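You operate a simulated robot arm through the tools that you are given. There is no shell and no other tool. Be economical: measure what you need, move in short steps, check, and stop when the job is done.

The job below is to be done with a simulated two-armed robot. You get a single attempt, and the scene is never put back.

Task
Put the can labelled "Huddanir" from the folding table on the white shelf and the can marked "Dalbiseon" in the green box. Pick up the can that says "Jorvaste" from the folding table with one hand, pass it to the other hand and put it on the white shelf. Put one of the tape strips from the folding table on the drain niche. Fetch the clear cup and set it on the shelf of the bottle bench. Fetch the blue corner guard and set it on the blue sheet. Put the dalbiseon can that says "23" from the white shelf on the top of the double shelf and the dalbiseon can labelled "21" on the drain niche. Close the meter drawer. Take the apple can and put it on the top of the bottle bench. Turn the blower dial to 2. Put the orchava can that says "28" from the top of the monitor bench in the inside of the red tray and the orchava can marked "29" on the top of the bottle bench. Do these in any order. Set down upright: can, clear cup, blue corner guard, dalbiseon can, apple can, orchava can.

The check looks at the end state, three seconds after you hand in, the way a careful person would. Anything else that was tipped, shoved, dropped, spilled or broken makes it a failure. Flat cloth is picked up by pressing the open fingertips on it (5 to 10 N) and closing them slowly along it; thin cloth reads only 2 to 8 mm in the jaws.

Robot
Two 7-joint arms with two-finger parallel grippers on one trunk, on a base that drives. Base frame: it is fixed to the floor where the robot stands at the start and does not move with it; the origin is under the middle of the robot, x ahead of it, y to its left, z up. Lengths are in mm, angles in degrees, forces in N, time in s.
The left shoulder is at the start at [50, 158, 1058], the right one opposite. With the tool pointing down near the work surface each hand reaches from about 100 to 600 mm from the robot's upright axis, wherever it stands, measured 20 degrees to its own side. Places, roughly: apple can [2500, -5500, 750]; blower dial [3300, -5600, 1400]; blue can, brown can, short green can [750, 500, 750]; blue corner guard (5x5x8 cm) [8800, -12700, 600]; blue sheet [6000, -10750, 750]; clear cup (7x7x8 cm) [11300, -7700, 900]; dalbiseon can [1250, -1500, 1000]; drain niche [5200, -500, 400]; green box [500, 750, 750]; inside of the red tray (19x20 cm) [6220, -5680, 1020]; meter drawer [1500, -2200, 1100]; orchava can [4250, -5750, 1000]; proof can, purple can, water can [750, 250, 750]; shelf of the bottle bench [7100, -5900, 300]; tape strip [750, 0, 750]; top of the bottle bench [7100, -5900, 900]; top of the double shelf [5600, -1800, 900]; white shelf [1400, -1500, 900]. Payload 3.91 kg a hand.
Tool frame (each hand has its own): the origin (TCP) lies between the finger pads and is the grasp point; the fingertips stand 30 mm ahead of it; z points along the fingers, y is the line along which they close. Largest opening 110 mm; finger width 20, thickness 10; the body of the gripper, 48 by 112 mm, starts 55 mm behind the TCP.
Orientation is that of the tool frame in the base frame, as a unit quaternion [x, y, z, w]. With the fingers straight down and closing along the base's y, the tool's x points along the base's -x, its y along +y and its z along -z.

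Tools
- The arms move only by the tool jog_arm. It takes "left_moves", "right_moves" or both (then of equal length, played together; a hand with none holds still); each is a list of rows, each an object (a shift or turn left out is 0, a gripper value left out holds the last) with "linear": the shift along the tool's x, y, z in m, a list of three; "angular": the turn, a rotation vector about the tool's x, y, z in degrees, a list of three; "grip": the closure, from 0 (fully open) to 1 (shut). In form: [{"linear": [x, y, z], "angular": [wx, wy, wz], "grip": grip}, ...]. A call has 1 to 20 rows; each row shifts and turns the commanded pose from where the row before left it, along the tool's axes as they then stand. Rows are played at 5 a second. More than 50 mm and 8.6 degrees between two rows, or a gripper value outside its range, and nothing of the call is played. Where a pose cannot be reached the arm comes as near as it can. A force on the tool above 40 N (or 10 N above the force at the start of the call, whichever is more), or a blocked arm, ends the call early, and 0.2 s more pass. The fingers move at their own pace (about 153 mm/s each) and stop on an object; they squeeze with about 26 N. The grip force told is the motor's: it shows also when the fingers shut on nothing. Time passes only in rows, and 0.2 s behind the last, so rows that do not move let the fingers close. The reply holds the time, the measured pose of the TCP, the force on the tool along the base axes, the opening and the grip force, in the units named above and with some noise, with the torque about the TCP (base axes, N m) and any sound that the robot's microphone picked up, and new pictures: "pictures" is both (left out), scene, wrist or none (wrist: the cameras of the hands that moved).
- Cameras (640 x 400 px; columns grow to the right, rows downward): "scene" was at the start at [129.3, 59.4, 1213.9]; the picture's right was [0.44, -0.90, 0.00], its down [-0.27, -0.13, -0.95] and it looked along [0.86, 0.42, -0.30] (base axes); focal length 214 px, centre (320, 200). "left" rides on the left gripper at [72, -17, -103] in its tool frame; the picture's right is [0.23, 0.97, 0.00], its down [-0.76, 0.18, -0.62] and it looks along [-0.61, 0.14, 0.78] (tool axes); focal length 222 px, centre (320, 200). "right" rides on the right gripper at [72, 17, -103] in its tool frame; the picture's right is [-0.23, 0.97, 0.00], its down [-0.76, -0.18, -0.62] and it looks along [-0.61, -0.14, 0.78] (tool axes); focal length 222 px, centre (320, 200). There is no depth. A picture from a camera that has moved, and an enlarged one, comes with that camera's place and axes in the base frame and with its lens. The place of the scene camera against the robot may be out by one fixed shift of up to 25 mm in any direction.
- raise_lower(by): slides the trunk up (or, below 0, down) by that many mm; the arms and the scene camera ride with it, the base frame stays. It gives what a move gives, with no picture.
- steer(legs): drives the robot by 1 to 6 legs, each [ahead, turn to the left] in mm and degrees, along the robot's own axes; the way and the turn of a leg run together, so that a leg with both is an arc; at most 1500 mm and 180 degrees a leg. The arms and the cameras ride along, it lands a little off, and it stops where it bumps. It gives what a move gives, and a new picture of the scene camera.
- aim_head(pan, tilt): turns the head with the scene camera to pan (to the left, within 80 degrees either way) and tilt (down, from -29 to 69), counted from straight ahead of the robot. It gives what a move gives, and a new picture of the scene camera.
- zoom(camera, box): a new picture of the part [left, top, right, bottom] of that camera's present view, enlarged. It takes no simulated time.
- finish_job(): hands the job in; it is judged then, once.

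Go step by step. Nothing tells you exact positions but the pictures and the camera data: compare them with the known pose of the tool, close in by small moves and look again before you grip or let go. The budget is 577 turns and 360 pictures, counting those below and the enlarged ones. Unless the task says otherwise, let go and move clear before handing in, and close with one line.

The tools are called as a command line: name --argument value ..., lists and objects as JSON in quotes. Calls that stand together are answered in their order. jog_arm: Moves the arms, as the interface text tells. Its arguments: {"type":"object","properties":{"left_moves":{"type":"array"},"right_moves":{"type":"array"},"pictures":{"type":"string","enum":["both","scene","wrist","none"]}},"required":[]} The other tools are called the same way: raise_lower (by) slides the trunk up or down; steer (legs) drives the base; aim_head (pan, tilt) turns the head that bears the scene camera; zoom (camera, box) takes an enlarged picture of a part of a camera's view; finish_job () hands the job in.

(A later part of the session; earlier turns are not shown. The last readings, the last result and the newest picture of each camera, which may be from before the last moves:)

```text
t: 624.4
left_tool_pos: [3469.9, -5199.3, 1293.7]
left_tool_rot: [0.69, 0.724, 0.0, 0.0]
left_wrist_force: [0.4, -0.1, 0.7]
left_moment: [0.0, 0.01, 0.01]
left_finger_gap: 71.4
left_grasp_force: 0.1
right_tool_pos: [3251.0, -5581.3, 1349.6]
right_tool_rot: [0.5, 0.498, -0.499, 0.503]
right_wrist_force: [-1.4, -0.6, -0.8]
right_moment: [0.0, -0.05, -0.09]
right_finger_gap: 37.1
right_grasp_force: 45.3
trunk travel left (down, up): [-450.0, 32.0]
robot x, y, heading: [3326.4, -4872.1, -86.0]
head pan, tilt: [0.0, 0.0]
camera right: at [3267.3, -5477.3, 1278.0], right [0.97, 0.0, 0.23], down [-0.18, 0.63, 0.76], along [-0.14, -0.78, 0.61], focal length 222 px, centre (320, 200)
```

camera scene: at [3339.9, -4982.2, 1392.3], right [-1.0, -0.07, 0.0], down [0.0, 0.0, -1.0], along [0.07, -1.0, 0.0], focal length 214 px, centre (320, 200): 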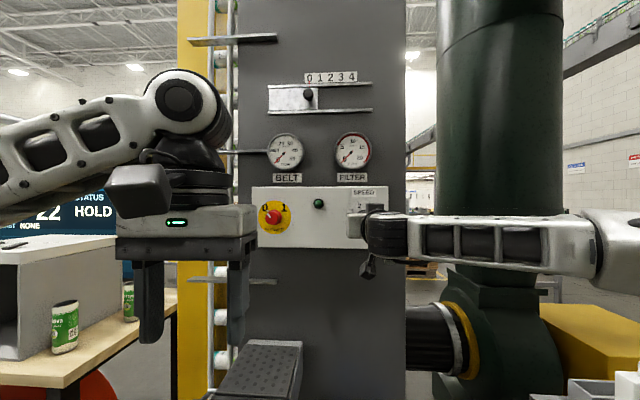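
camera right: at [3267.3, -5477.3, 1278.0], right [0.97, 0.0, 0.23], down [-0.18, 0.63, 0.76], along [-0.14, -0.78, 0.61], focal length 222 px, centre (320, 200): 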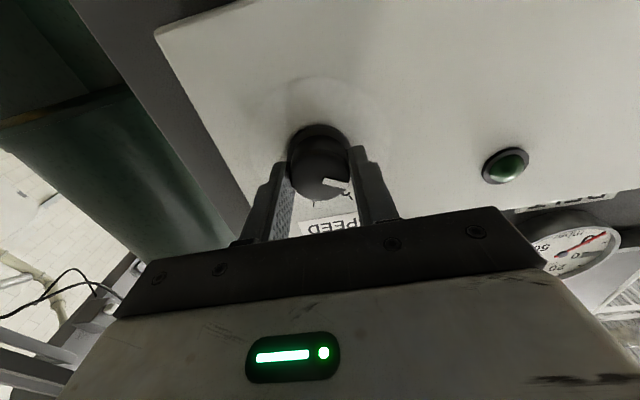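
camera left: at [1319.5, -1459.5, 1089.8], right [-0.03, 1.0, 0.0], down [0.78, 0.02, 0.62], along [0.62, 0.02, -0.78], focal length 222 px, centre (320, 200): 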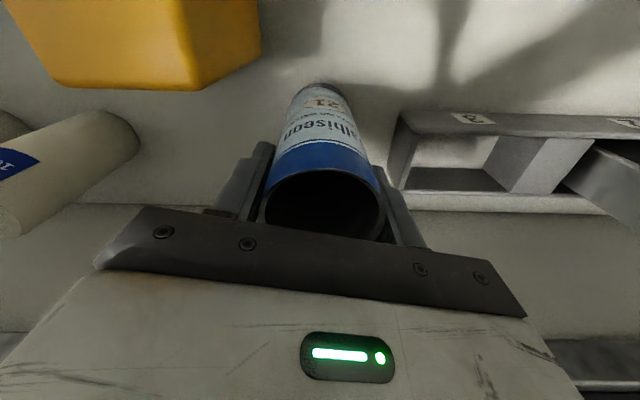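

jog_arm --right_moves '[{"angular": [0, 0, 8.2]}, {"angular": [0, 0, 8.2]}, {"angular": [0, 0, 8.2]}, {"angular": [0, 0, 8.2]}, {"angular": [0, 0, 8.2]}, {}]' --pictures "wrist"

```text
t: 625.8
left_tool_pos: [3469.3, -5201.1, 1292.9]
left_tool_rot: [0.691, 0.723, -0.001, 0.001]
left_wrist_force: [-0.1, 0.6, 0.3]
left_moment: [0.02, 0.02, 0.0]
left_finger_gap: 71.4
left_grasp_force: 0.1
right_tool_pos: [3250.4, -5580.4, 1350.1]
right_tool_rot: [0.643, 0.289, -0.292, 0.646]
right_wrist_force: [-1.7, -11.4, 7.7]
right_moment: [-0.72, 0.02, -0.65]
right_finger_gap: 37.0
right_grasp_force: 44.8
trunk travel left (down, up): [-450.0, 32.0]
robot x, y, heading: [3325.3, -4868.7, -86.0]
head pan, tilt: [0.0, 0.0]
camera right: at [3310.6, -5477.3, 1306.9], right [0.58, 0.0, 0.81], down [-0.64, 0.63, 0.45], along [-0.51, -0.78, 0.37], focal length 222 px, centre (320, 200)
```

right: 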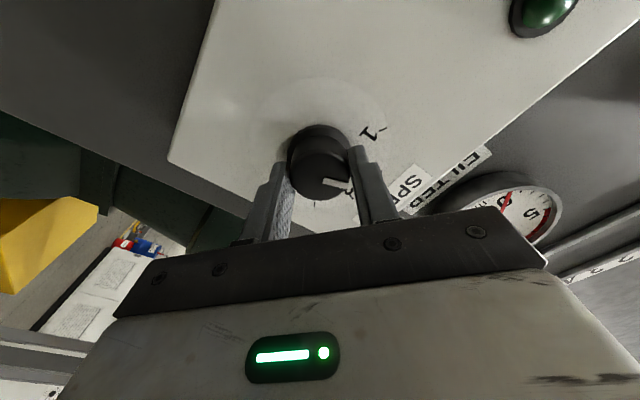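

jog_arm --right_moves '[{"grip": 0.4}, {}, {"linear": [0, 0, -0.04]}, {"linear": [0, 0, -0.05]}, {"linear": [0, 0, -0.05]}, {"angular": [0, 0, -8.2]}, {"angular": [0, 0, -8.2]}, {"angular": [0, 0, -8.2]}, {"angular": [0, 0, -8.2]}, {"angular": [0, 0, -8.2]}, {"linear": [0.05, 0, 0]}, {"linear": [0.05, 0, 0]}, {"linear": [0.05, 0, 0]}]' --pictures "none"

zoom --camera "scene" --box '[330, 175, 400, 245]'

```text
t: 628.6
left_tool_pos: [3470.0, -5200.7, 1293.5]
left_tool_rot: [0.69, 0.724, -0.001, 0.0]
left_wrist_force: [0.1, 0.1, -0.6]
left_moment: [0.0, 0.01, -0.03]
left_finger_gap: 71.2
left_grasp_force: 0.1
right_tool_pos: [3251.6, -5442.3, 1199.0]
right_tool_rot: [0.499, 0.498, -0.5, 0.503]
right_wrist_force: [-0.7, 0.0, -0.8]
right_moment: [-0.01, 0.01, -0.01]
right_finger_gap: 66.1
right_grasp_force: 0.1
trunk travel left (down, up): [-450.0, 32.0]
robot x, y, heading: [3323.6, -4868.3, -86.3]
head pan, tilt: [0.0, 0.0]
```

```text
5.71 times, centred on (365, 210) of scene
camera zoom: at [3340.3, -4982.0, 1392.3], right [-1.0, -0.07, 0.0], down [0.0, 0.0, -1.0], along [0.07, -1.0, 0.0], focal length 1226 px, centre (63, 143)
```

zoom: 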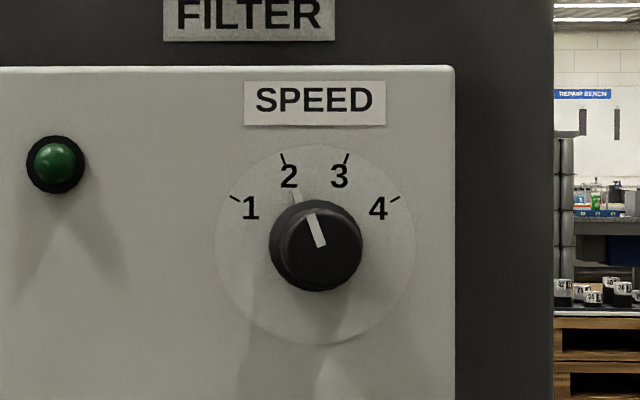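

The dial now points at 2. I reset the right hand and go look at the apple can's stool.

jog_arm --right_moves '[{"linear": [0, 0, -0.05]}, {"linear": [0, 0, -0.04]}, {"angular": [0, 8.2, 0]}, {"angular": [0, 8.2, 0]}, {"angular": [0, 8.2, 0]}, {"angular": [0, 8.2, 0]}, {"angular": [0, 8.2, 0]}, {"angular": [0, 8.2, 0]}, {"angular": [0, 8.2, 0]}, {"angular": [0, 8.2, 0]}, {"angular": [0, 8.2, 0]}, {"angular": [0, 8.2, 0]}, {"angular": [0, 8, 0]}]' --pictures "none"

raise_lower --by -150

steer --legs '[[-150, 0], [0, -94], [750, 0], [0, 90]]'

aim_head --pan 0 --tilt 30

```text
t: 631.4
left_tool_pos: [3470.8, -5199.5, 1293.1]
left_tool_rot: [0.691, 0.723, -0.001, 0.001]
left_wrist_force: [0.4, -0.1, -0.8]
left_moment: [0.01, 0.01, 0.02]
left_finger_gap: 71.5
left_grasp_force: 0.1
right_tool_pos: [3252.3, -5348.5, 1198.2]
right_tool_rot: [0.706, 0.708, 0.001, 0.003]
right_wrist_force: [0.1, -0.2, 0.5]
right_moment: [0.03, 0.05, -0.01]
right_finger_gap: 66.0
right_grasp_force: 0.1
trunk travel left (down, up): [-450.0, 32.0]
robot x, y, heading: [3323.2, -4868.7, -86.1]
head pan, tilt: [0.0, 0.0]
```

```text
t: 633.1
left_tool_pos: [3469.8, -5199.4, 1143.4]
left_tool_rot: [0.69, 0.724, -0.001, 0.0]
left_wrist_force: [0.1, 0.6, 0.0]
left_moment: [0.01, 0.0, 0.03]
left_finger_gap: 71.6
left_grasp_force: 0.0
right_tool_pos: [3251.9, -5348.9, 1048.7]
right_tool_rot: [0.707, 0.707, -0.001, 0.003]
right_wrist_force: [0.2, -0.4, 0.3]
right_moment: [0.0, 0.0, 0.03]
right_finger_gap: 66.3
right_grasp_force: 0.1
trunk travel left (down, up): [-300.0, 182.0]
robot x, y, heading: [3318.5, -4871.4, -85.9]
head pan, tilt: [0.0, 0.0]
```

```text
t: 645.9
left_tool_pos: [2724.1, -5079.4, 1143.9]
left_tool_rot: [0.691, 0.723, -0.001, 0.0]
left_wrist_force: [-0.2, -0.3, 0.0]
left_moment: [-0.01, -0.02, -0.04]
left_finger_gap: 71.4
left_grasp_force: 0.1
right_tool_pos: [2506.6, -5228.6, 1047.8]
right_tool_rot: [0.708, 0.706, 0.0, 0.004]
right_wrist_force: [0.3, -1.1, -0.3]
right_moment: [-0.02, -0.03, -0.01]
right_finger_gap: 66.0
right_grasp_force: 0.0
trunk travel left (down, up): [-300.0, 182.0]
robot x, y, heading: [2580.1, -4748.6, -86.6]
head pan, tilt: [0.0, 0.0]
camera scene: at [2593.4, -4860.8, 1242.4], right [-1.0, -0.07, 0.0], down [0.0, 0.0, -1.0], along [0.07, -1.0, 0.0], focal length 214 px, centre (320, 200)
```

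scene: 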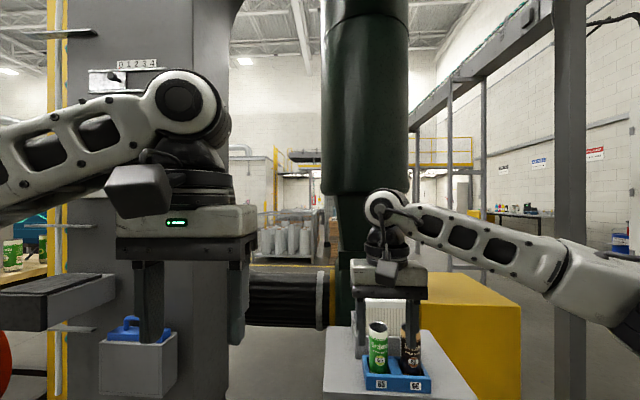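

```text
t: 646.8
left_tool_pos: [2724.5, -5078.6, 1143.3]
left_tool_rot: [0.691, 0.723, -0.001, 0.0]
left_wrist_force: [-0.5, 0.0, 0.5]
left_moment: [-0.02, -0.04, 0.04]
left_finger_gap: 71.6
left_grasp_force: 0.0
right_tool_pos: [2506.8, -5228.1, 1048.6]
right_tool_rot: [0.708, 0.707, -0.001, 0.004]
right_wrist_force: [-0.4, 0.7, 0.4]
right_moment: [-0.02, -0.03, -0.01]
right_finger_gap: 65.9
right_grasp_force: 0.1
trunk travel left (down, up): [-300.0, 182.0]
robot x, y, heading: [2581.8, -4748.2, -86.4]
head pan, tilt: [0.0, 30.0]
camera scene: at [2593.4, -4861.3, 1194.1], right [-1.0, -0.07, 0.0], down [-0.03, 0.5, -0.87], along [0.06, -0.86, -0.5], focal length 214 px, centre (320, 200)
```

scene: 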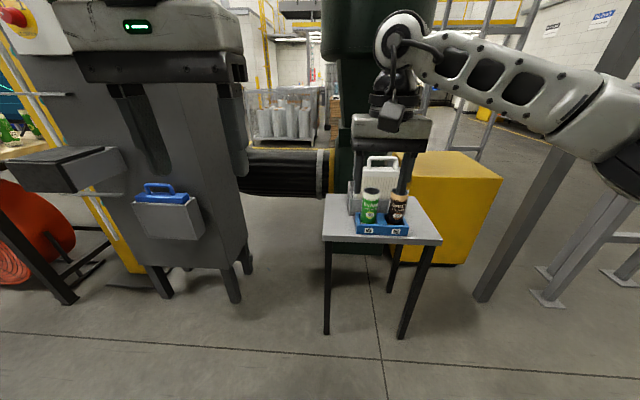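

zoom --camera "scene" --box '[335, 150, 445, 250]'

```text
4.00 times, centred on (390, 200) of scene
camera zoom: at [2593.4, -4861.3, 1194.1], right [-1.0, -0.07, 0.0], down [-0.03, 0.5, -0.87], along [0.06, -0.86, -0.5], focal length 858 px, centre (40, 200)
```

zoom: 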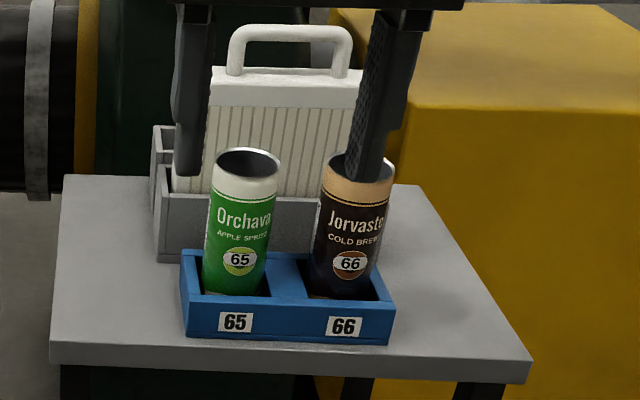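

The apple can is Orchava Apple Spritz 65 in the blue rack, near [2442, -5590]. I approach it with the right hand.

steer --legs '[[290, 0]]'

jog_arm --right_moves '[{"linear": [-0.03, -0.03, 0], "grip": 0.25}, {"linear": [-0.03, -0.03, 0.02]}, {"linear": [0, 0, 0.045]}, {"linear": [0, 0, 0.045]}]' --pictures "wrist"

```text
t: 648.8
left_tool_pos: [2742.2, -5363.1, 1143.5]
left_tool_rot: [0.691, 0.723, 0.0, 0.001]
left_wrist_force: [0.2, -0.4, -0.1]
left_moment: [0.0, 0.02, -0.02]
left_finger_gap: 71.3
left_grasp_force: 0.0
right_tool_pos: [2524.0, -5512.7, 1047.6]
right_tool_rot: [0.707, 0.707, 0.0, 0.003]
right_wrist_force: [0.6, -0.5, -0.6]
right_moment: [0.02, -0.01, -0.05]
right_finger_gap: 66.1
right_grasp_force: 0.1
trunk travel left (down, up): [-300.0, 182.0]
robot x, y, heading: [2599.5, -5036.9, -86.1]
head pan, tilt: [0.0, 30.0]
camera scene: at [2612.1, -5145.7, 1194.0], right [-1.0, -0.07, 0.0], down [-0.03, 0.5, -0.87], along [0.06, -0.86, -0.5], focal length 214 px, centre (320, 200)
```

scene: 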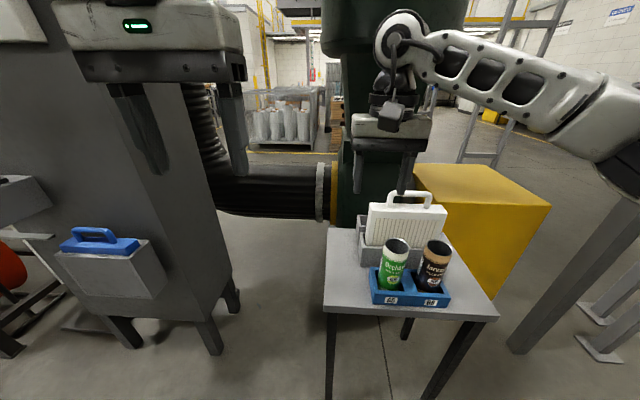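

```text
t: 649.8
left_tool_pos: [2741.6, -5363.5, 1144.1]
left_tool_rot: [0.691, 0.723, -0.001, 0.001]
left_wrist_force: [-0.3, 0.4, 0.1]
left_moment: [0.02, 0.0, -0.01]
left_finger_gap: 71.4
left_grasp_force: 0.1
right_tool_pos: [2464.5, -5572.6, 940.3]
right_tool_rot: [0.708, 0.706, 0.0, 0.004]
right_wrist_force: [-0.5, 0.2, 0.0]
right_moment: [-0.01, 0.0, 0.01]
right_finger_gap: 82.5
right_grasp_force: 0.1
trunk travel left (down, up): [-300.0, 182.0]
robot x, y, heading: [2598.3, -5033.0, -86.2]
head pan, tilt: [0.0, 30.0]
camera right: at [2479.1, -5498.8, 1044.0], right [0.97, -0.23, 0.01], down [-0.18, -0.76, 0.63], along [-0.14, -0.61, -0.78], focal length 222 px, centre (320, 200)
```

right: 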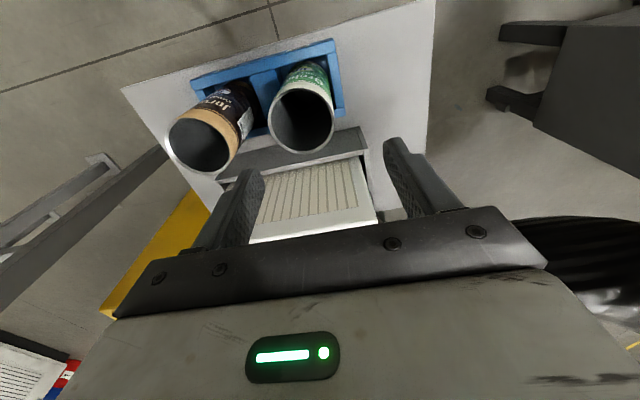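

jog_arm --right_moves '[{"linear": [0.012, -0.014, 0], "grip": 0.36}, {"linear": [0, 0, 0.012]}]' --pictures "wrist"

```text
t: 650.4
left_tool_pos: [2743.3, -5363.3, 1142.9]
left_tool_rot: [0.69, 0.723, -0.001, 0.001]
left_wrist_force: [0.2, -0.5, 0.7]
left_moment: [-0.01, 0.01, -0.03]
left_finger_gap: 71.7
left_grasp_force: 0.1
right_tool_pos: [2450.3, -5560.7, 926.0]
right_tool_rot: [0.708, 0.707, 0.001, 0.004]
right_wrist_force: [1.1, -0.9, -0.4]
right_moment: [0.01, 0.02, -0.02]
right_finger_gap: 70.2
right_grasp_force: 0.1
trunk travel left (down, up): [-300.0, 182.0]
robot x, y, heading: [2599.0, -5037.5, -86.1]
head pan, tilt: [0.0, 30.0]
camera right: at [2466.3, -5487.3, 1030.1], right [0.97, -0.23, 0.01], down [-0.18, -0.76, 0.63], along [-0.14, -0.61, -0.78], focal length 222 px, centre (320, 200)
```

right: 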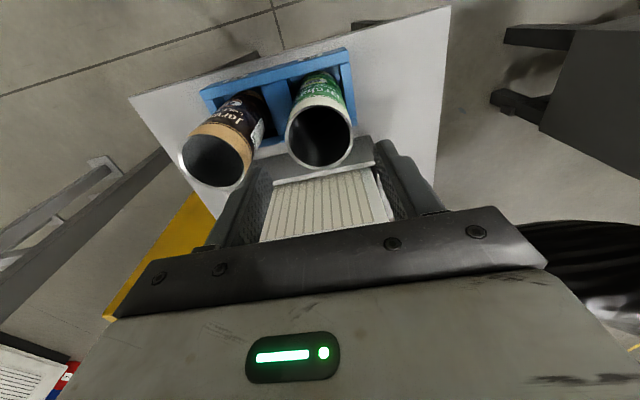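

jog_arm --right_moves '[{"linear": [0.003, 0, 0.02]}]' --pictures "wrist"

```text
t: 650.8
left_tool_pos: [2742.2, -5363.3, 1144.1]
left_tool_rot: [0.691, 0.723, -0.001, 0.0]
left_wrist_force: [0.3, 0.0, -0.1]
left_moment: [0.02, 0.0, 0.02]
left_finger_gap: 71.3
left_grasp_force: 0.1
right_tool_pos: [2449.1, -5558.6, 906.0]
right_tool_rot: [0.707, 0.707, 0.0, 0.003]
right_wrist_force: [-0.4, -0.7, -0.7]
right_moment: [-0.01, -0.02, 0.02]
right_finger_gap: 70.4
right_grasp_force: 0.0
trunk travel left (down, up): [-300.0, 182.0]
robot x, y, heading: [2600.7, -5036.2, -86.3]
head pan, tilt: [0.0, 30.0]
camera right: at [2465.9, -5484.9, 1009.9], right [0.97, -0.23, 0.01], down [-0.18, -0.76, 0.63], along [-0.14, -0.61, -0.78], focal length 222 px, centre (320, 200)
```

right: 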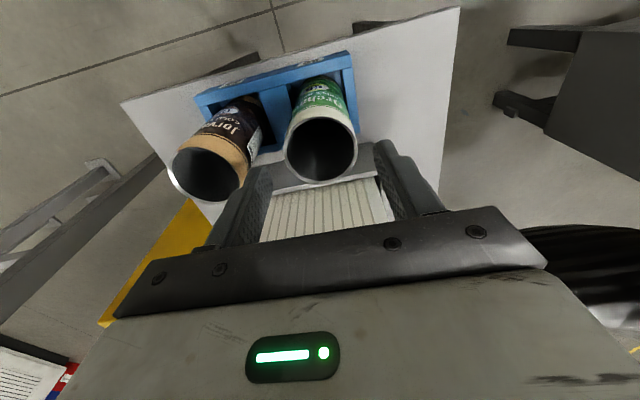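

jog_arm --right_moves '[{"linear": [0.001, 0, 0.03]}, {"linear": [0, 0, 0.037]}, {"grip": 1}, {}, {}, {}]' --pictures "wrist"

```text
t: 652.2
left_tool_pos: [2742.2, -5363.1, 1143.3]
left_tool_rot: [0.691, 0.723, -0.002, 0.002]
left_wrist_force: [0.2, -0.7, 0.0]
left_moment: [-0.01, 0.02, 0.02]
left_finger_gap: 71.4
left_grasp_force: 0.1
right_tool_pos: [2451.7, -5559.3, 841.4]
right_tool_rot: [0.707, 0.707, 0.0, 0.005]
right_wrist_force: [-1.5, 0.5, 4.2]
right_moment: [-0.07, 0.21, 0.02]
right_finger_gap: 55.9
right_grasp_force: 25.5
trunk travel left (down, up): [-300.0, 182.0]
robot x, y, heading: [2597.9, -5032.4, -86.3]
head pan, tilt: [0.0, 30.0]
camera right: at [2466.7, -5485.7, 944.1], right [0.97, -0.23, 0.01], down [-0.18, -0.76, 0.63], along [-0.14, -0.61, -0.78], focal length 222 px, centre (320, 200)
```

right: 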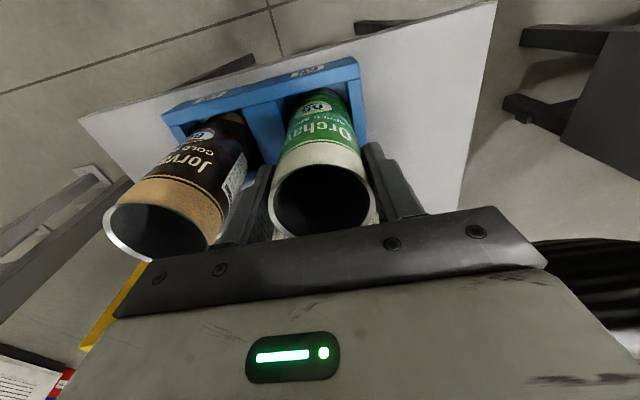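

jog_arm --right_moves '[{"linear": [0, 0, -0.02]}, {"linear": [0, 0, -0.04]}, {"linear": [0, 0, -0.05]}, {"linear": [0, 0, -0.05]}, {"linear": [0, 0, -0.05]}]' --pictures "wrist"

```text
t: 653.4
left_tool_pos: [2742.8, -5363.4, 1143.1]
left_tool_rot: [0.691, 0.723, -0.001, 0.001]
left_wrist_force: [-0.3, 1.1, -0.1]
left_moment: [0.01, 0.0, -0.01]
left_finger_gap: 71.3
left_grasp_force: 0.0
right_tool_pos: [2453.9, -5554.5, 1047.2]
right_tool_rot: [0.708, 0.707, 0.0, 0.004]
right_wrist_force: [-0.3, -0.1, 0.3]
right_moment: [-0.01, -0.01, 0.02]
right_finger_gap: 55.8
right_grasp_force: 26.0
trunk travel left (down, up): [-300.0, 182.0]
robot x, y, heading: [2595.7, -5033.6, -86.0]
head pan, tilt: [0.0, 30.0]
camera right: at [2470.2, -5480.3, 1151.7], right [0.97, -0.23, 0.01], down [-0.18, -0.76, 0.63], along [-0.14, -0.61, -0.78], focal length 222 px, centre (320, 200)
```

right: 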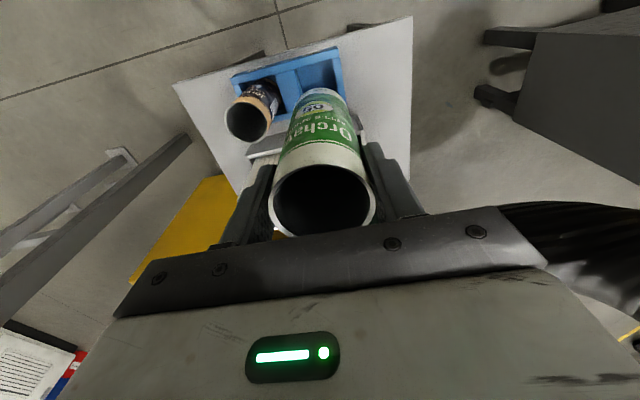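

Apple can lifted. Next pick Orchava 29 with the left hand at the monitor bench; I tuck the right hand first.

jog_arm --right_moves '[{"linear": [0.045, 0.012, 0]}, {"linear": [0.045, 0.012, 0]}, {"linear": [0.045, 0.012, 0]}, {"linear": [0.045, 0.012, 0]}]' --pictures "none"

steer --legs '[[-300, 0], [0, 86], [1460, 0], [0, -90], [200, 0]]'

aim_head --pan 0 --tilt 25

```text
t: 654.4
left_tool_pos: [2743.5, -5363.6, 1143.4]
left_tool_rot: [0.691, 0.723, -0.001, 0.001]
left_wrist_force: [0.6, -1.3, -0.8]
left_moment: [0.0, -0.02, -0.04]
left_finger_gap: 71.9
left_grasp_force: 0.0
right_tool_pos: [2496.1, -5377.1, 1048.7]
right_tool_rot: [0.708, 0.706, -0.001, 0.004]
right_wrist_force: [-0.3, 0.3, -0.3]
right_moment: [-0.01, -0.01, 0.0]
right_finger_gap: 55.6
right_grasp_force: 25.9
trunk travel left (down, up): [-300.0, 182.0]
robot x, y, heading: [2595.7, -5031.4, -86.0]
head pan, tilt: [0.0, 30.0]
```

```text
t: 671.9
left_tool_pos: [4103.3, -5375.9, 1143.4]
left_tool_rot: [0.743, 0.669, 0.0, 0.0]
left_wrist_force: [0.9, 0.3, 0.1]
left_moment: [0.03, -0.02, 0.0]
left_finger_gap: 71.2
left_grasp_force: 0.0
right_tool_pos: [3858.8, -5353.7, 1049.4]
right_tool_rot: [0.758, 0.653, -0.001, 0.003]
right_wrist_force: [0.4, -0.6, 0.0]
right_moment: [0.0, -0.03, -0.01]
right_finger_gap: 55.7
right_grasp_force: 25.9
trunk travel left (down, up): [-300.0, 182.0]
robot x, y, heading: [4009.1, -5028.9, -95.0]
head pan, tilt: [0.0, 30.0]
camera scene: at [4004.2, -5140.8, 1194.0], right [-1.0, 0.08, 0.0], down [0.04, 0.5, -0.87], along [-0.07, -0.86, -0.5], focal length 214 px, centre (320, 200)
```

scene: 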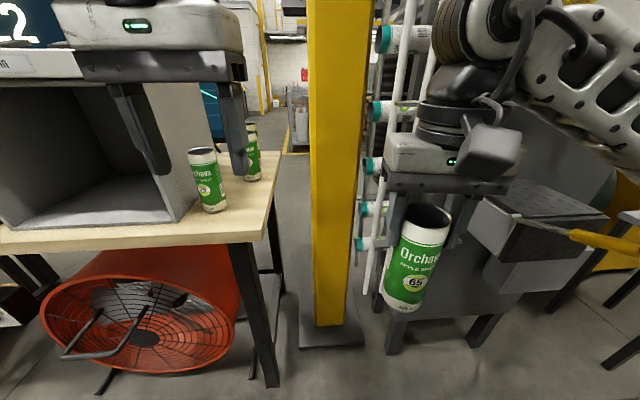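

```text
t: 672.5
left_tool_pos: [4104.1, -5376.0, 1142.8]
left_tool_rot: [0.742, 0.67, -0.001, 0.001]
left_wrist_force: [-0.3, 0.2, 0.0]
left_moment: [0.02, -0.05, 0.01]
left_finger_gap: 71.6
left_grasp_force: 0.1
right_tool_pos: [3858.8, -5353.0, 1050.6]
right_tool_rot: [0.757, 0.653, 0.001, 0.003]
right_wrist_force: [-0.2, 0.1, 0.3]
right_moment: [-0.01, -0.02, 0.05]
right_finger_gap: 55.8
right_grasp_force: 26.0
trunk travel left (down, up): [-300.0, 182.0]
robot x, y, heading: [4007.6, -5028.9, -94.7]
head pan, tilt: [0.0, 25.0]
camera scene: at [4004.1, -5142.1, 1202.0], right [-1.0, 0.08, 0.0], down [0.03, 0.42, -0.91], along [-0.07, -0.9, -0.42], focal length 214 px, centre (320, 200)
```

scene: 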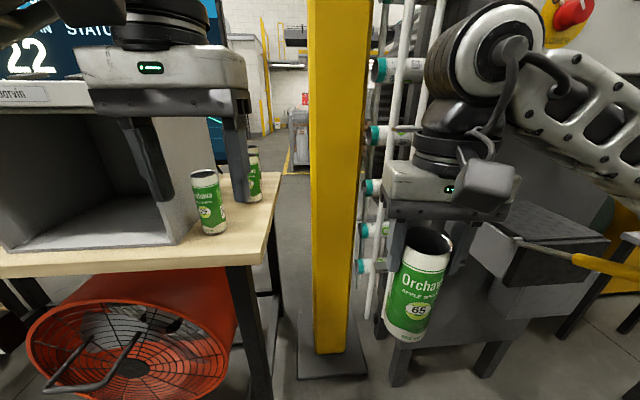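

The box wall is close to can 29, so I rotate the left gripper 90° to grip along the depth direction, and shift the robot a little.

steer --legs '[[0, 6], [60, 0]]'

jog_arm --left_moves '[{"angular": [0, 0, -8.5], "grip": 0.25}, {"angular": [0, 0, -8.5]}, {"angular": [0, 0, -8.5]}, {"angular": [0, 0, -8.5]}, {"angular": [0, 0, -8.5]}, {"angular": [0, 0, -8.5]}, {"angular": [0, 0, -8.5]}, {"angular": [0, 0, -8.5]}, {"angular": [0, 0, -8.5]}, {"angular": [0, 0, -8.5]}]' --pictures "wrist"

```text
t: 674.0
left_tool_pos: [4143.5, -5424.5, 1145.0]
left_tool_rot: [0.705, 0.709, -0.001, 0.0]
left_wrist_force: [-0.9, 0.9, -0.1]
left_moment: [0.02, 0.04, -0.01]
left_finger_gap: 71.7
left_grasp_force: 0.1
right_tool_pos: [3896.6, -5429.2, 1049.4]
right_tool_rot: [0.721, 0.693, -0.001, 0.003]
right_wrist_force: [-0.5, 0.6, -0.4]
right_moment: [0.0, 0.06, 0.01]
right_finger_gap: 55.7
right_grasp_force: 26.0
trunk travel left (down, up): [-300.0, 182.0]
robot x, y, heading: [4012.7, -5092.4, -88.4]
head pan, tilt: [0.0, 25.0]
camera scene: at [4020.0, -5203.4, 1201.9], right [-1.0, -0.03, 0.0], down [-0.01, 0.42, -0.91], along [0.02, -0.91, -0.42], focal length 214 px, centre (320, 200)
```

scene: 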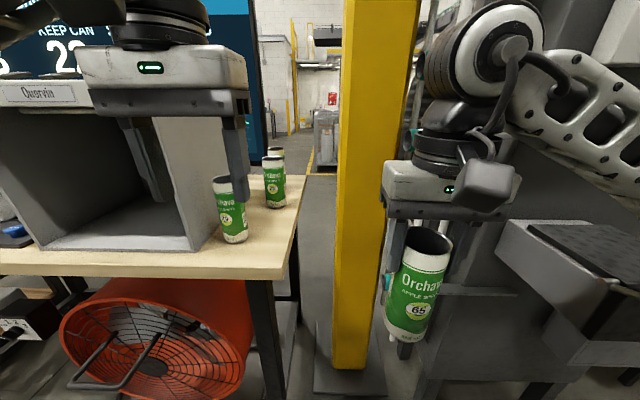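

```text
t: 676.2
left_tool_pos: [4142.4, -5422.4, 1144.4]
left_tool_rot: [0.041, 0.999, -0.002, -0.001]
left_wrist_force: [-0.2, -0.3, -0.9]
left_moment: [-0.01, 0.0, -0.05]
left_finger_gap: 82.3
left_grasp_force: 0.1
right_tool_pos: [3897.1, -5428.3, 1048.6]
right_tool_rot: [0.721, 0.693, 0.0, 0.004]
right_wrist_force: [0.0, -0.5, -1.1]
right_moment: [-0.01, 0.04, 0.05]
right_finger_gap: 56.0
right_grasp_force: 26.5
trunk travel left (down, up): [-300.0, 182.0]
robot x, y, heading: [4012.9, -5086.0, -88.4]
head pan, tilt: [0.0, 25.0]
camera left: at [4067.6, -5435.9, 1247.0], right [-0.15, 0.99, 0.0], down [0.77, 0.12, 0.62], along [0.62, 0.09, -0.78], focal length 222 px, centre (320, 200)
```

left: 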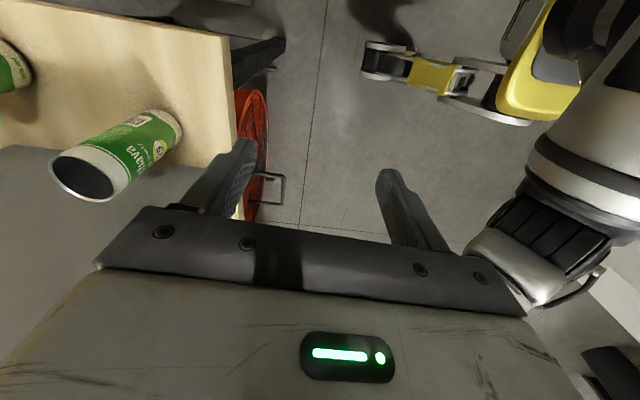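

jog_arm --left_moves '[{"linear": [-0.019, -0.039, 0]}, {"linear": [-0.019, -0.039, 0]}, {"linear": [-0.019, -0.039, 0]}, {"linear": [-0.019, -0.039, 0]}, {"linear": [-0.019, -0.039, 0]}]' --pictures "both"

```text
t: 677.4
left_tool_pos: [4226.4, -5624.7, 1146.3]
left_tool_rot: [0.042, 0.999, -0.001, 0.0]
left_wrist_force: [0.0, 0.6, 0.0]
left_moment: [0.02, -0.01, 0.03]
left_finger_gap: 82.3
left_grasp_force: 0.0
right_tool_pos: [3896.6, -5428.7, 1049.1]
right_tool_rot: [0.721, 0.693, 0.001, 0.004]
right_wrist_force: [-0.4, -0.5, 0.4]
right_moment: [0.02, -0.01, 0.0]
right_finger_gap: 55.8
right_grasp_force: 25.6
trunk travel left (down, up): [-300.0, 182.0]
robot x, y, heading: [4012.3, -5089.9, -88.2]
head pan, tilt: [0.0, 25.0]
camera scene: at [4019.7, -5203.1, 1201.9], right [-1.0, -0.03, 0.0], down [-0.01, 0.42, -0.91], along [0.02, -0.91, -0.42], focal length 214 px, centre (320, 200)
camera left: at [4151.7, -5636.9, 1250.4], right [-0.14, 0.99, 0.0], down [0.77, 0.11, 0.62], along [0.62, 0.09, -0.78], focal length 222 px, centre (320, 200)
```

scene: 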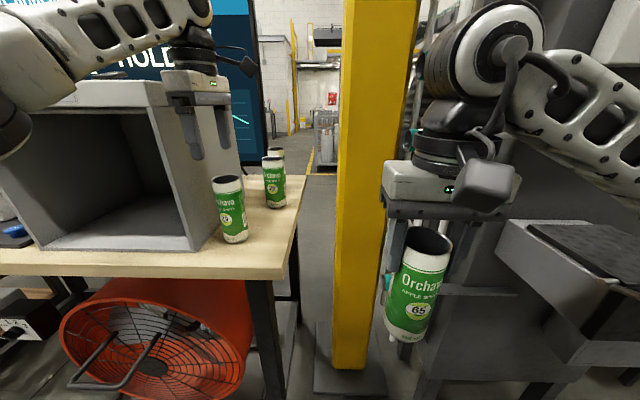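
left: 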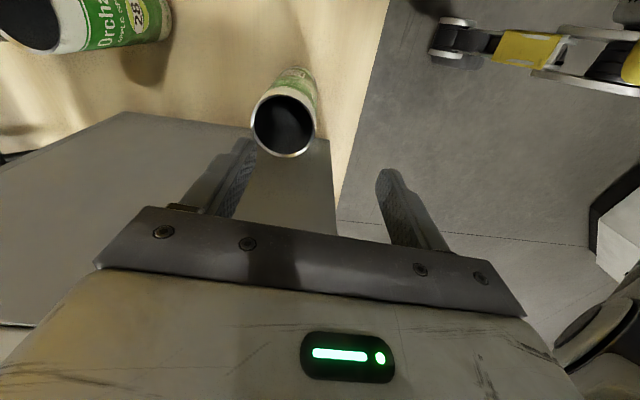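

jog_arm --left_moves '[{"linear": [0, -0.033, 0]}, {"linear": [0, 0, 0.045]}]' --pictures "wrist"

```text
t: 678.0
left_tool_pos: [4219.2, -5653.3, 1097.9]
left_tool_rot: [0.042, 0.999, -0.002, 0.0]
left_wrist_force: [-0.1, 0.0, 0.1]
left_moment: [-0.01, -0.05, -0.01]
left_finger_gap: 82.4
left_grasp_force: 0.1
left hand out of reach, approached as far as the arm can: row 1
right_tool_pos: [3897.1, -5428.2, 1049.2]
right_tool_rot: [0.722, 0.692, 0.001, 0.004]
right_wrist_force: [0.4, 0.1, -0.6]
right_moment: [-0.04, 0.01, -0.01]
right_finger_gap: 55.8
right_grasp_force: 26.5
trunk travel left (down, up): [-300.0, 182.0]
robot x, y, heading: [4008.1, -5091.6, -88.4]
head pan, tilt: [0.0, 25.0]
camera left: at [4143.9, -5665.9, 1200.5], right [-0.15, 0.99, 0.0], down [0.77, 0.12, 0.62], along [0.62, 0.09, -0.78], focal length 222 px, centre (320, 200)
```

left: 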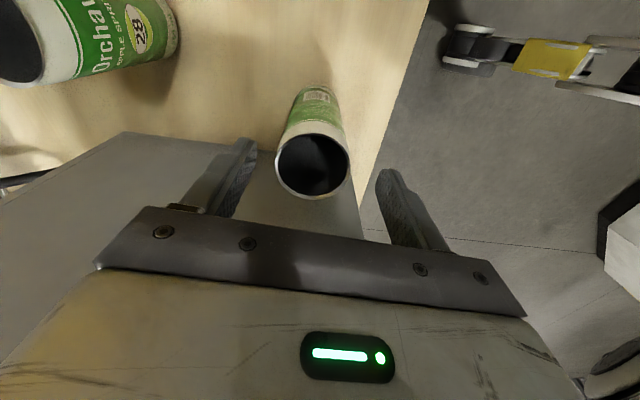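

jog_arm --left_moves '[{"linear": [-0.011, -0.006, 0]}, {"linear": [0, 0, 0.025]}]' --pictures "wrist"

```text
t: 678.6
left_tool_pos: [4228.5, -5660.7, 1074.5]
left_tool_rot: [0.04, 0.999, -0.002, 0.0]
left_wrist_force: [0.3, -0.6, -0.3]
left_moment: [0.03, -0.03, -0.02]
left_finger_gap: 82.4
left_grasp_force: 0.1
right_tool_pos: [3897.8, -5429.0, 1050.0]
right_tool_rot: [0.721, 0.692, 0.0, 0.003]
right_wrist_force: [-0.1, -0.7, -0.7]
right_moment: [0.01, 0.0, 0.05]
right_finger_gap: 55.9
right_grasp_force: 26.2
trunk travel left (down, up): [-300.0, 182.0]
robot x, y, heading: [4011.4, -5089.7, -88.5]
head pan, tilt: [0.0, 25.0]
camera left: at [4152.5, -5672.8, 1178.3], right [-0.15, 0.99, 0.0], down [0.77, 0.12, 0.62], along [0.62, 0.09, -0.78], focal length 222 px, centre (320, 200)
```

left: 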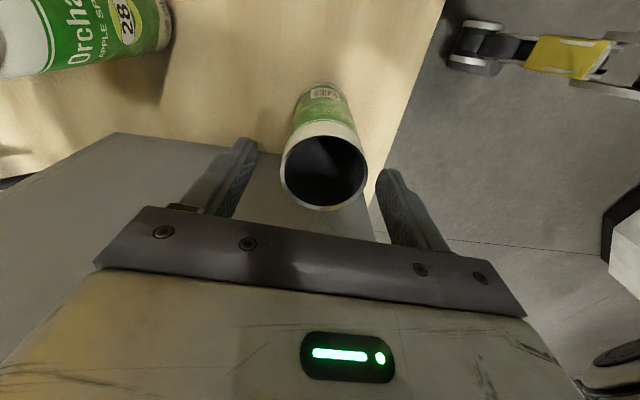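

jog_arm --left_moves '[{"linear": [0, 0.002, 0.034]}, {"grip": 1}, {}, {}, {}, {"linear": [0, 0, -0.05]}, {"linear": [0, 0, -0.05]}, {"linear": [0, 0, -0.05]}]' --pictures "both"

```text
t: 680.4
left_tool_pos: [4223.1, -5649.1, 1142.3]
left_tool_rot: [0.041, 0.999, -0.002, -0.001]
left_wrist_force: [-0.1, -0.2, -0.2]
left_moment: [0.05, 0.01, -0.01]
left_finger_gap: 56.2
left_grasp_force: 25.6
left hand out of reach, approached as far as the arm can: row 8
right_tool_pos: [3897.8, -5428.8, 1049.9]
right_tool_rot: [0.721, 0.693, 0.0, 0.004]
right_wrist_force: [0.0, 0.1, -0.2]
right_moment: [0.02, 0.01, 0.04]
right_finger_gap: 55.9
right_grasp_force: 26.2
trunk travel left (down, up): [-300.0, 182.0]
robot x, y, heading: [4010.5, -5087.3, -88.6]
head pan, tilt: [0.0, 25.0]
camera scene: at [4020.1, -5203.3, 1201.9], right [-1.0, -0.03, 0.0], down [-0.01, 0.42, -0.91], along [0.02, -0.91, -0.42], focal length 214 px, centre (320, 200)
camera left: at [4149.1, -5660.7, 1245.4], right [-0.15, 0.99, 0.0], down [0.77, 0.12, 0.62], along [0.62, 0.09, -0.78], focal length 222 px, centre (320, 200)
```

scene: 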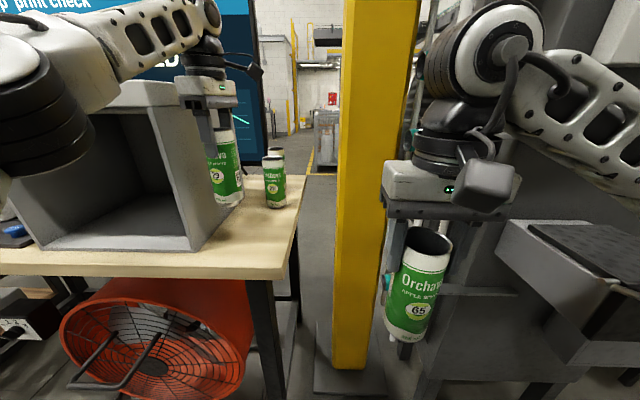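
left: 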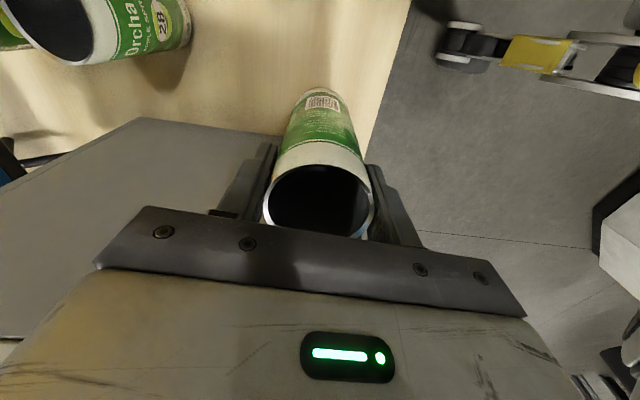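

Both cans (65 and 29) are held. I back out and drive east to the bottle bench.

steer --legs '[[-420, 0], [0, 88], [1500, 0], [1400, 0], [0, -60]]'

aim_head --pan 0 --tilt 12

```text
t: 703.0
left_tool_pos: [7342.9, -4988.5, 1142.6]
left_tool_rot: [-0.215, 0.977, -0.002, 0.0]
left_wrist_force: [0.6, -0.5, -0.2]
left_moment: [0.03, 0.04, -0.01]
left_finger_gap: 56.2
left_grasp_force: 25.4
right_tool_pos: [6950.7, -4957.5, 1049.2]
right_tool_rot: [0.521, 0.854, 0.002, 0.004]
right_wrist_force: [-0.2, 0.2, -0.3]
right_moment: [-0.03, -0.04, 0.01]
right_finger_gap: 55.7
right_grasp_force: 25.1
trunk travel left (down, up): [-300.0, 182.0]
robot x, y, heading: [6882.2, -4605.9, -59.2]
head pan, tilt: [0.0, 25.0]
camera scene: at [6957.5, -4701.3, 1202.0], right [-0.86, -0.52, 0.0], down [-0.22, 0.36, -0.91], along [0.47, -0.78, -0.42], focal length 214 px, centre (320, 200)
```

scene: 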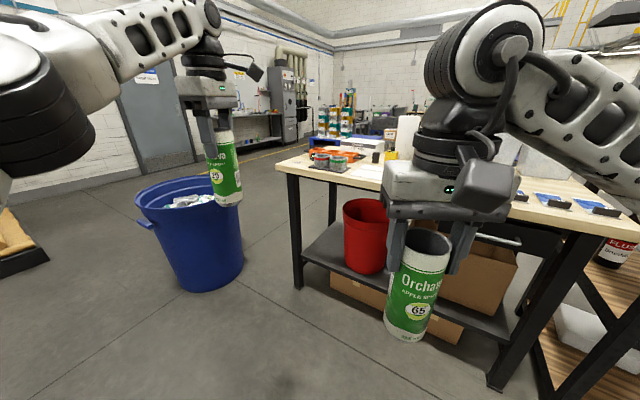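

```text
t: 703.8
left_tool_pos: [7344.2, -4987.5, 1141.0]
left_tool_rot: [-0.216, 0.976, -0.002, 0.001]
left_wrist_force: [-1.0, 0.9, -0.3]
left_moment: [-0.03, 0.0, 0.0]
left_finger_gap: 55.8
left_grasp_force: 26.1
right_tool_pos: [6952.3, -4958.3, 1049.3]
right_tool_rot: [0.521, 0.853, 0.0, 0.004]
right_wrist_force: [0.1, 0.8, -1.0]
right_moment: [0.01, 0.01, 0.01]
right_finger_gap: 55.8
right_grasp_force: 26.0
trunk travel left (down, up): [-300.0, 182.0]
robot x, y, heading: [6884.8, -4606.6, -58.9]
head pan, tilt: [0.0, 12.0]
camera scene: at [6958.2, -4702.2, 1223.1], right [-0.86, -0.52, 0.0], down [-0.11, 0.18, -0.98], along [0.5, -0.84, -0.21], focal length 214 px, centre (320, 200)
```

scene: 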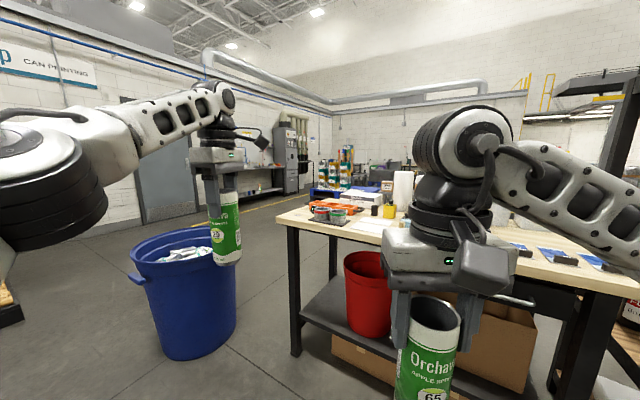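

steer --legs '[[330, 0], [0, -31]]'

aim_head --pan 0 --tilt 30

```text
t: 707.5
left_tool_pos: [7241.6, -5460.0, 1142.6]
left_tool_rot: [0.063, 0.998, -0.002, 0.0]
left_wrist_force: [-0.3, -0.1, -0.1]
left_moment: [0.01, 0.0, 0.02]
left_finger_gap: 56.0
left_grasp_force: 26.4
right_tool_pos: [6925.1, -5224.3, 1048.5]
right_tool_rot: [0.737, 0.676, 0.0, 0.004]
right_wrist_force: [-0.2, 0.2, -0.4]
right_moment: [0.04, -0.02, 0.04]
right_finger_gap: 56.0
right_grasp_force: 25.9
trunk travel left (down, up): [-300.0, 182.0]
robot x, y, heading: [7055.9, -4896.4, -90.8]
head pan, tilt: [0.0, 12.0]
camera scene: at [7058.2, -5007.1, 1223.1], right [-1.0, 0.02, 0.0], down [0.0, 0.21, -0.98], along [-0.02, -0.98, -0.21], focal length 214 px, centre (320, 200)
```

scene: 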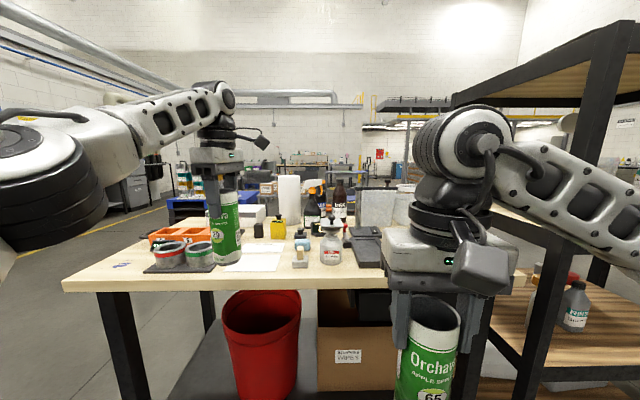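

```text
t: 708.4
left_tool_pos: [7241.2, -5461.2, 1141.6]
left_tool_rot: [0.064, 0.998, -0.001, -0.001]
left_wrist_force: [-0.3, -0.4, -0.3]
left_moment: [0.01, 0.02, 0.0]
left_finger_gap: 56.1
left_grasp_force: 26.1
right_tool_pos: [6926.9, -5225.0, 1049.1]
right_tool_rot: [0.737, 0.676, -0.001, 0.003]
right_wrist_force: [-0.3, -0.2, -0.8]
right_moment: [0.01, 0.02, -0.04]
right_finger_gap: 56.1
right_grasp_force: 25.8
trunk travel left (down, up): [-300.0, 182.0]
robot x, y, heading: [7060.0, -4891.5, -91.1]
head pan, tilt: [0.0, 30.0]
camera scene: at [7058.6, -5004.3, 1194.1], right [-1.0, 0.02, 0.0], down [0.01, 0.5, -0.87], along [-0.02, -0.87, -0.5], focal length 214 px, centre (320, 200)
```

scene: 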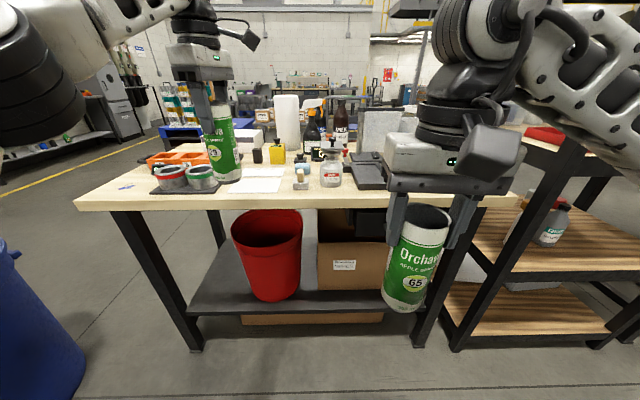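

zoom --camera "left" --box '[0, 0, 640, 400]'

zoom --camera "scene" --box '[70, 120, 400, 215]'

```text
1.00 times, centred on (320, 200) of left (not enlarged: the box is as wide or as high as the picture)
camera zoom: at [7167.0, -5469.5, 1245.1], right [-0.1, 0.99, 0.0], down [0.78, 0.08, 0.62], along [0.62, 0.06, -0.78], focal length 222 px, centre (320, 200)
```

zoom: 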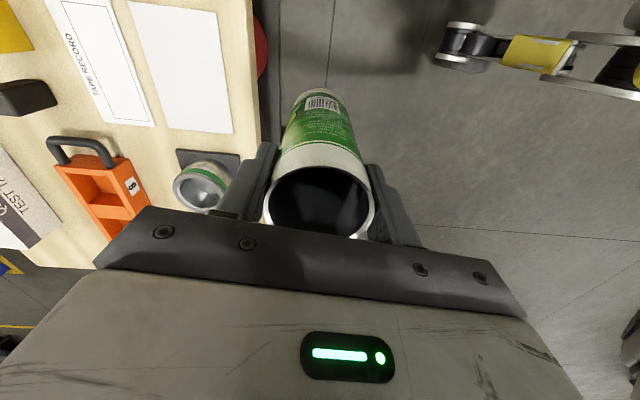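

```text
1.94 times, centred on (235, 168) of scene
camera zoom: at [7058.6, -5004.3, 1194.1], right [-1.0, 0.02, 0.0], down [0.01, 0.5, -0.87], along [-0.02, -0.87, -0.5], focal length 416 px, centre (485, 263)
```

zoom: 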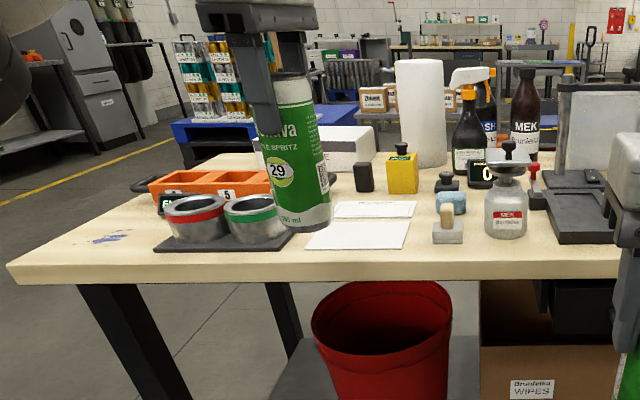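

aim_head --pan -28 --tilt 25

```text
t: 709.3
left_tool_pos: [7241.7, -5460.1, 1142.1]
left_tool_rot: [0.063, 0.998, -0.002, 0.0]
left_wrist_force: [-0.6, 0.3, -1.0]
left_moment: [-0.02, 0.03, -0.01]
left_finger_gap: 56.1
left_grasp_force: 26.1
right_tool_pos: [6925.1, -5225.5, 1049.6]
right_tool_rot: [0.737, 0.676, -0.001, 0.003]
right_wrist_force: [0.2, -0.1, -0.4]
right_moment: [0.01, 0.0, -0.02]
right_finger_gap: 55.8
right_grasp_force: 25.4
trunk travel left (down, up): [-300.0, 182.0]
robot x, y, heading: [7057.1, -4893.2, -91.2]
head pan, tilt: [-28.0, 25.0]
camera scene: at [7015.6, -4994.3, 1202.0], right [-0.87, 0.49, 0.0], down [0.21, 0.37, -0.91], along [-0.44, -0.79, -0.42], focal length 214 px, centre (320, 200)
```

scene: 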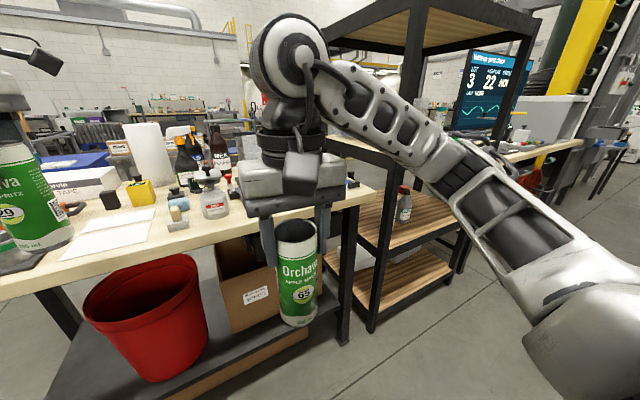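

I'll use the free left end of the bench; move the robot there.

steer --legs '[[0, 90], [430, 0], [0, -88]]'

aim_head --pan 0 --tilt 35

```text
t: 719.5
left_tool_pos: [7709.8, -5435.2, 1142.5]
left_tool_rot: [0.02, 1.0, -0.002, 0.0]
left_wrist_force: [-0.4, 0.5, 0.2]
left_moment: [-0.02, 0.0, 0.0]
left_finger_gap: 55.7
left_grasp_force: 26.4
right_tool_pos: [7373.9, -5229.8, 1049.7]
right_tool_rot: [0.707, 0.707, 0.0, 0.003]
right_wrist_force: [0.0, 0.9, 0.1]
right_moment: [-0.02, 0.04, -0.06]
right_finger_gap: 55.8
right_grasp_force: 26.3
trunk travel left (down, up): [-300.0, 182.0]
robot x, y, heading: [7469.2, -4885.8, -86.1]
head pan, tilt: [-28.0, 25.0]
camera scene: at [7443.8, -4992.1, 1202.0], right [-0.91, 0.41, 0.0], down [0.17, 0.39, -0.91], along [-0.37, -0.83, -0.42], focal length 214 px, centre (320, 200)
```

scene: 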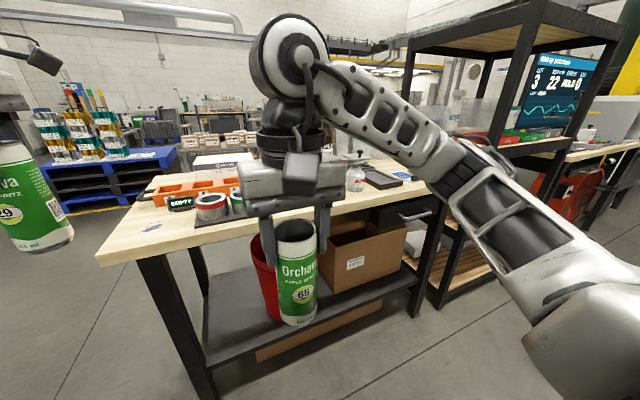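

```text
t: 720.4
left_tool_pos: [7709.9, -5436.3, 1142.6]
left_tool_rot: [0.019, 1.0, -0.001, 0.0]
left_wrist_force: [0.5, 0.0, -0.6]
left_moment: [0.0, 0.01, -0.02]
left_finger_gap: 55.9
left_grasp_force: 25.7
right_tool_pos: [7374.3, -5230.2, 1050.1]
right_tool_rot: [0.707, 0.708, 0.0, 0.004]
right_wrist_force: [0.4, 0.2, -0.3]
right_moment: [-0.02, -0.03, 0.0]
right_finger_gap: 55.6
right_grasp_force: 25.8
trunk travel left (down, up): [-300.0, 182.0]
robot x, y, heading: [7475.4, -4884.5, -86.1]
head pan, tilt: [0.0, 35.0]
camera scene: at [7487.5, -4995.8, 1186.3], right [-1.0, -0.07, 0.0], down [-0.04, 0.57, -0.82], along [0.06, -0.82, -0.57], focal length 214 px, centre (320, 200)
```

scene: 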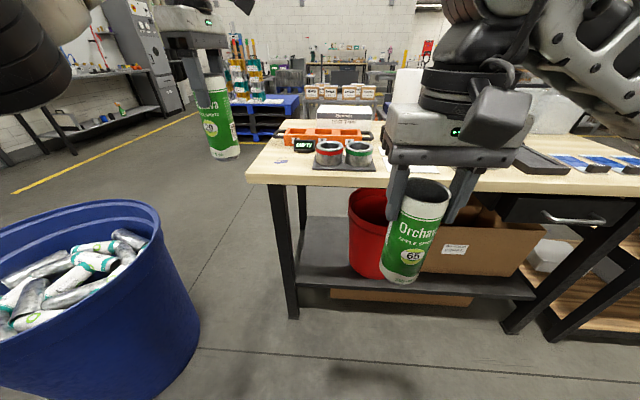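

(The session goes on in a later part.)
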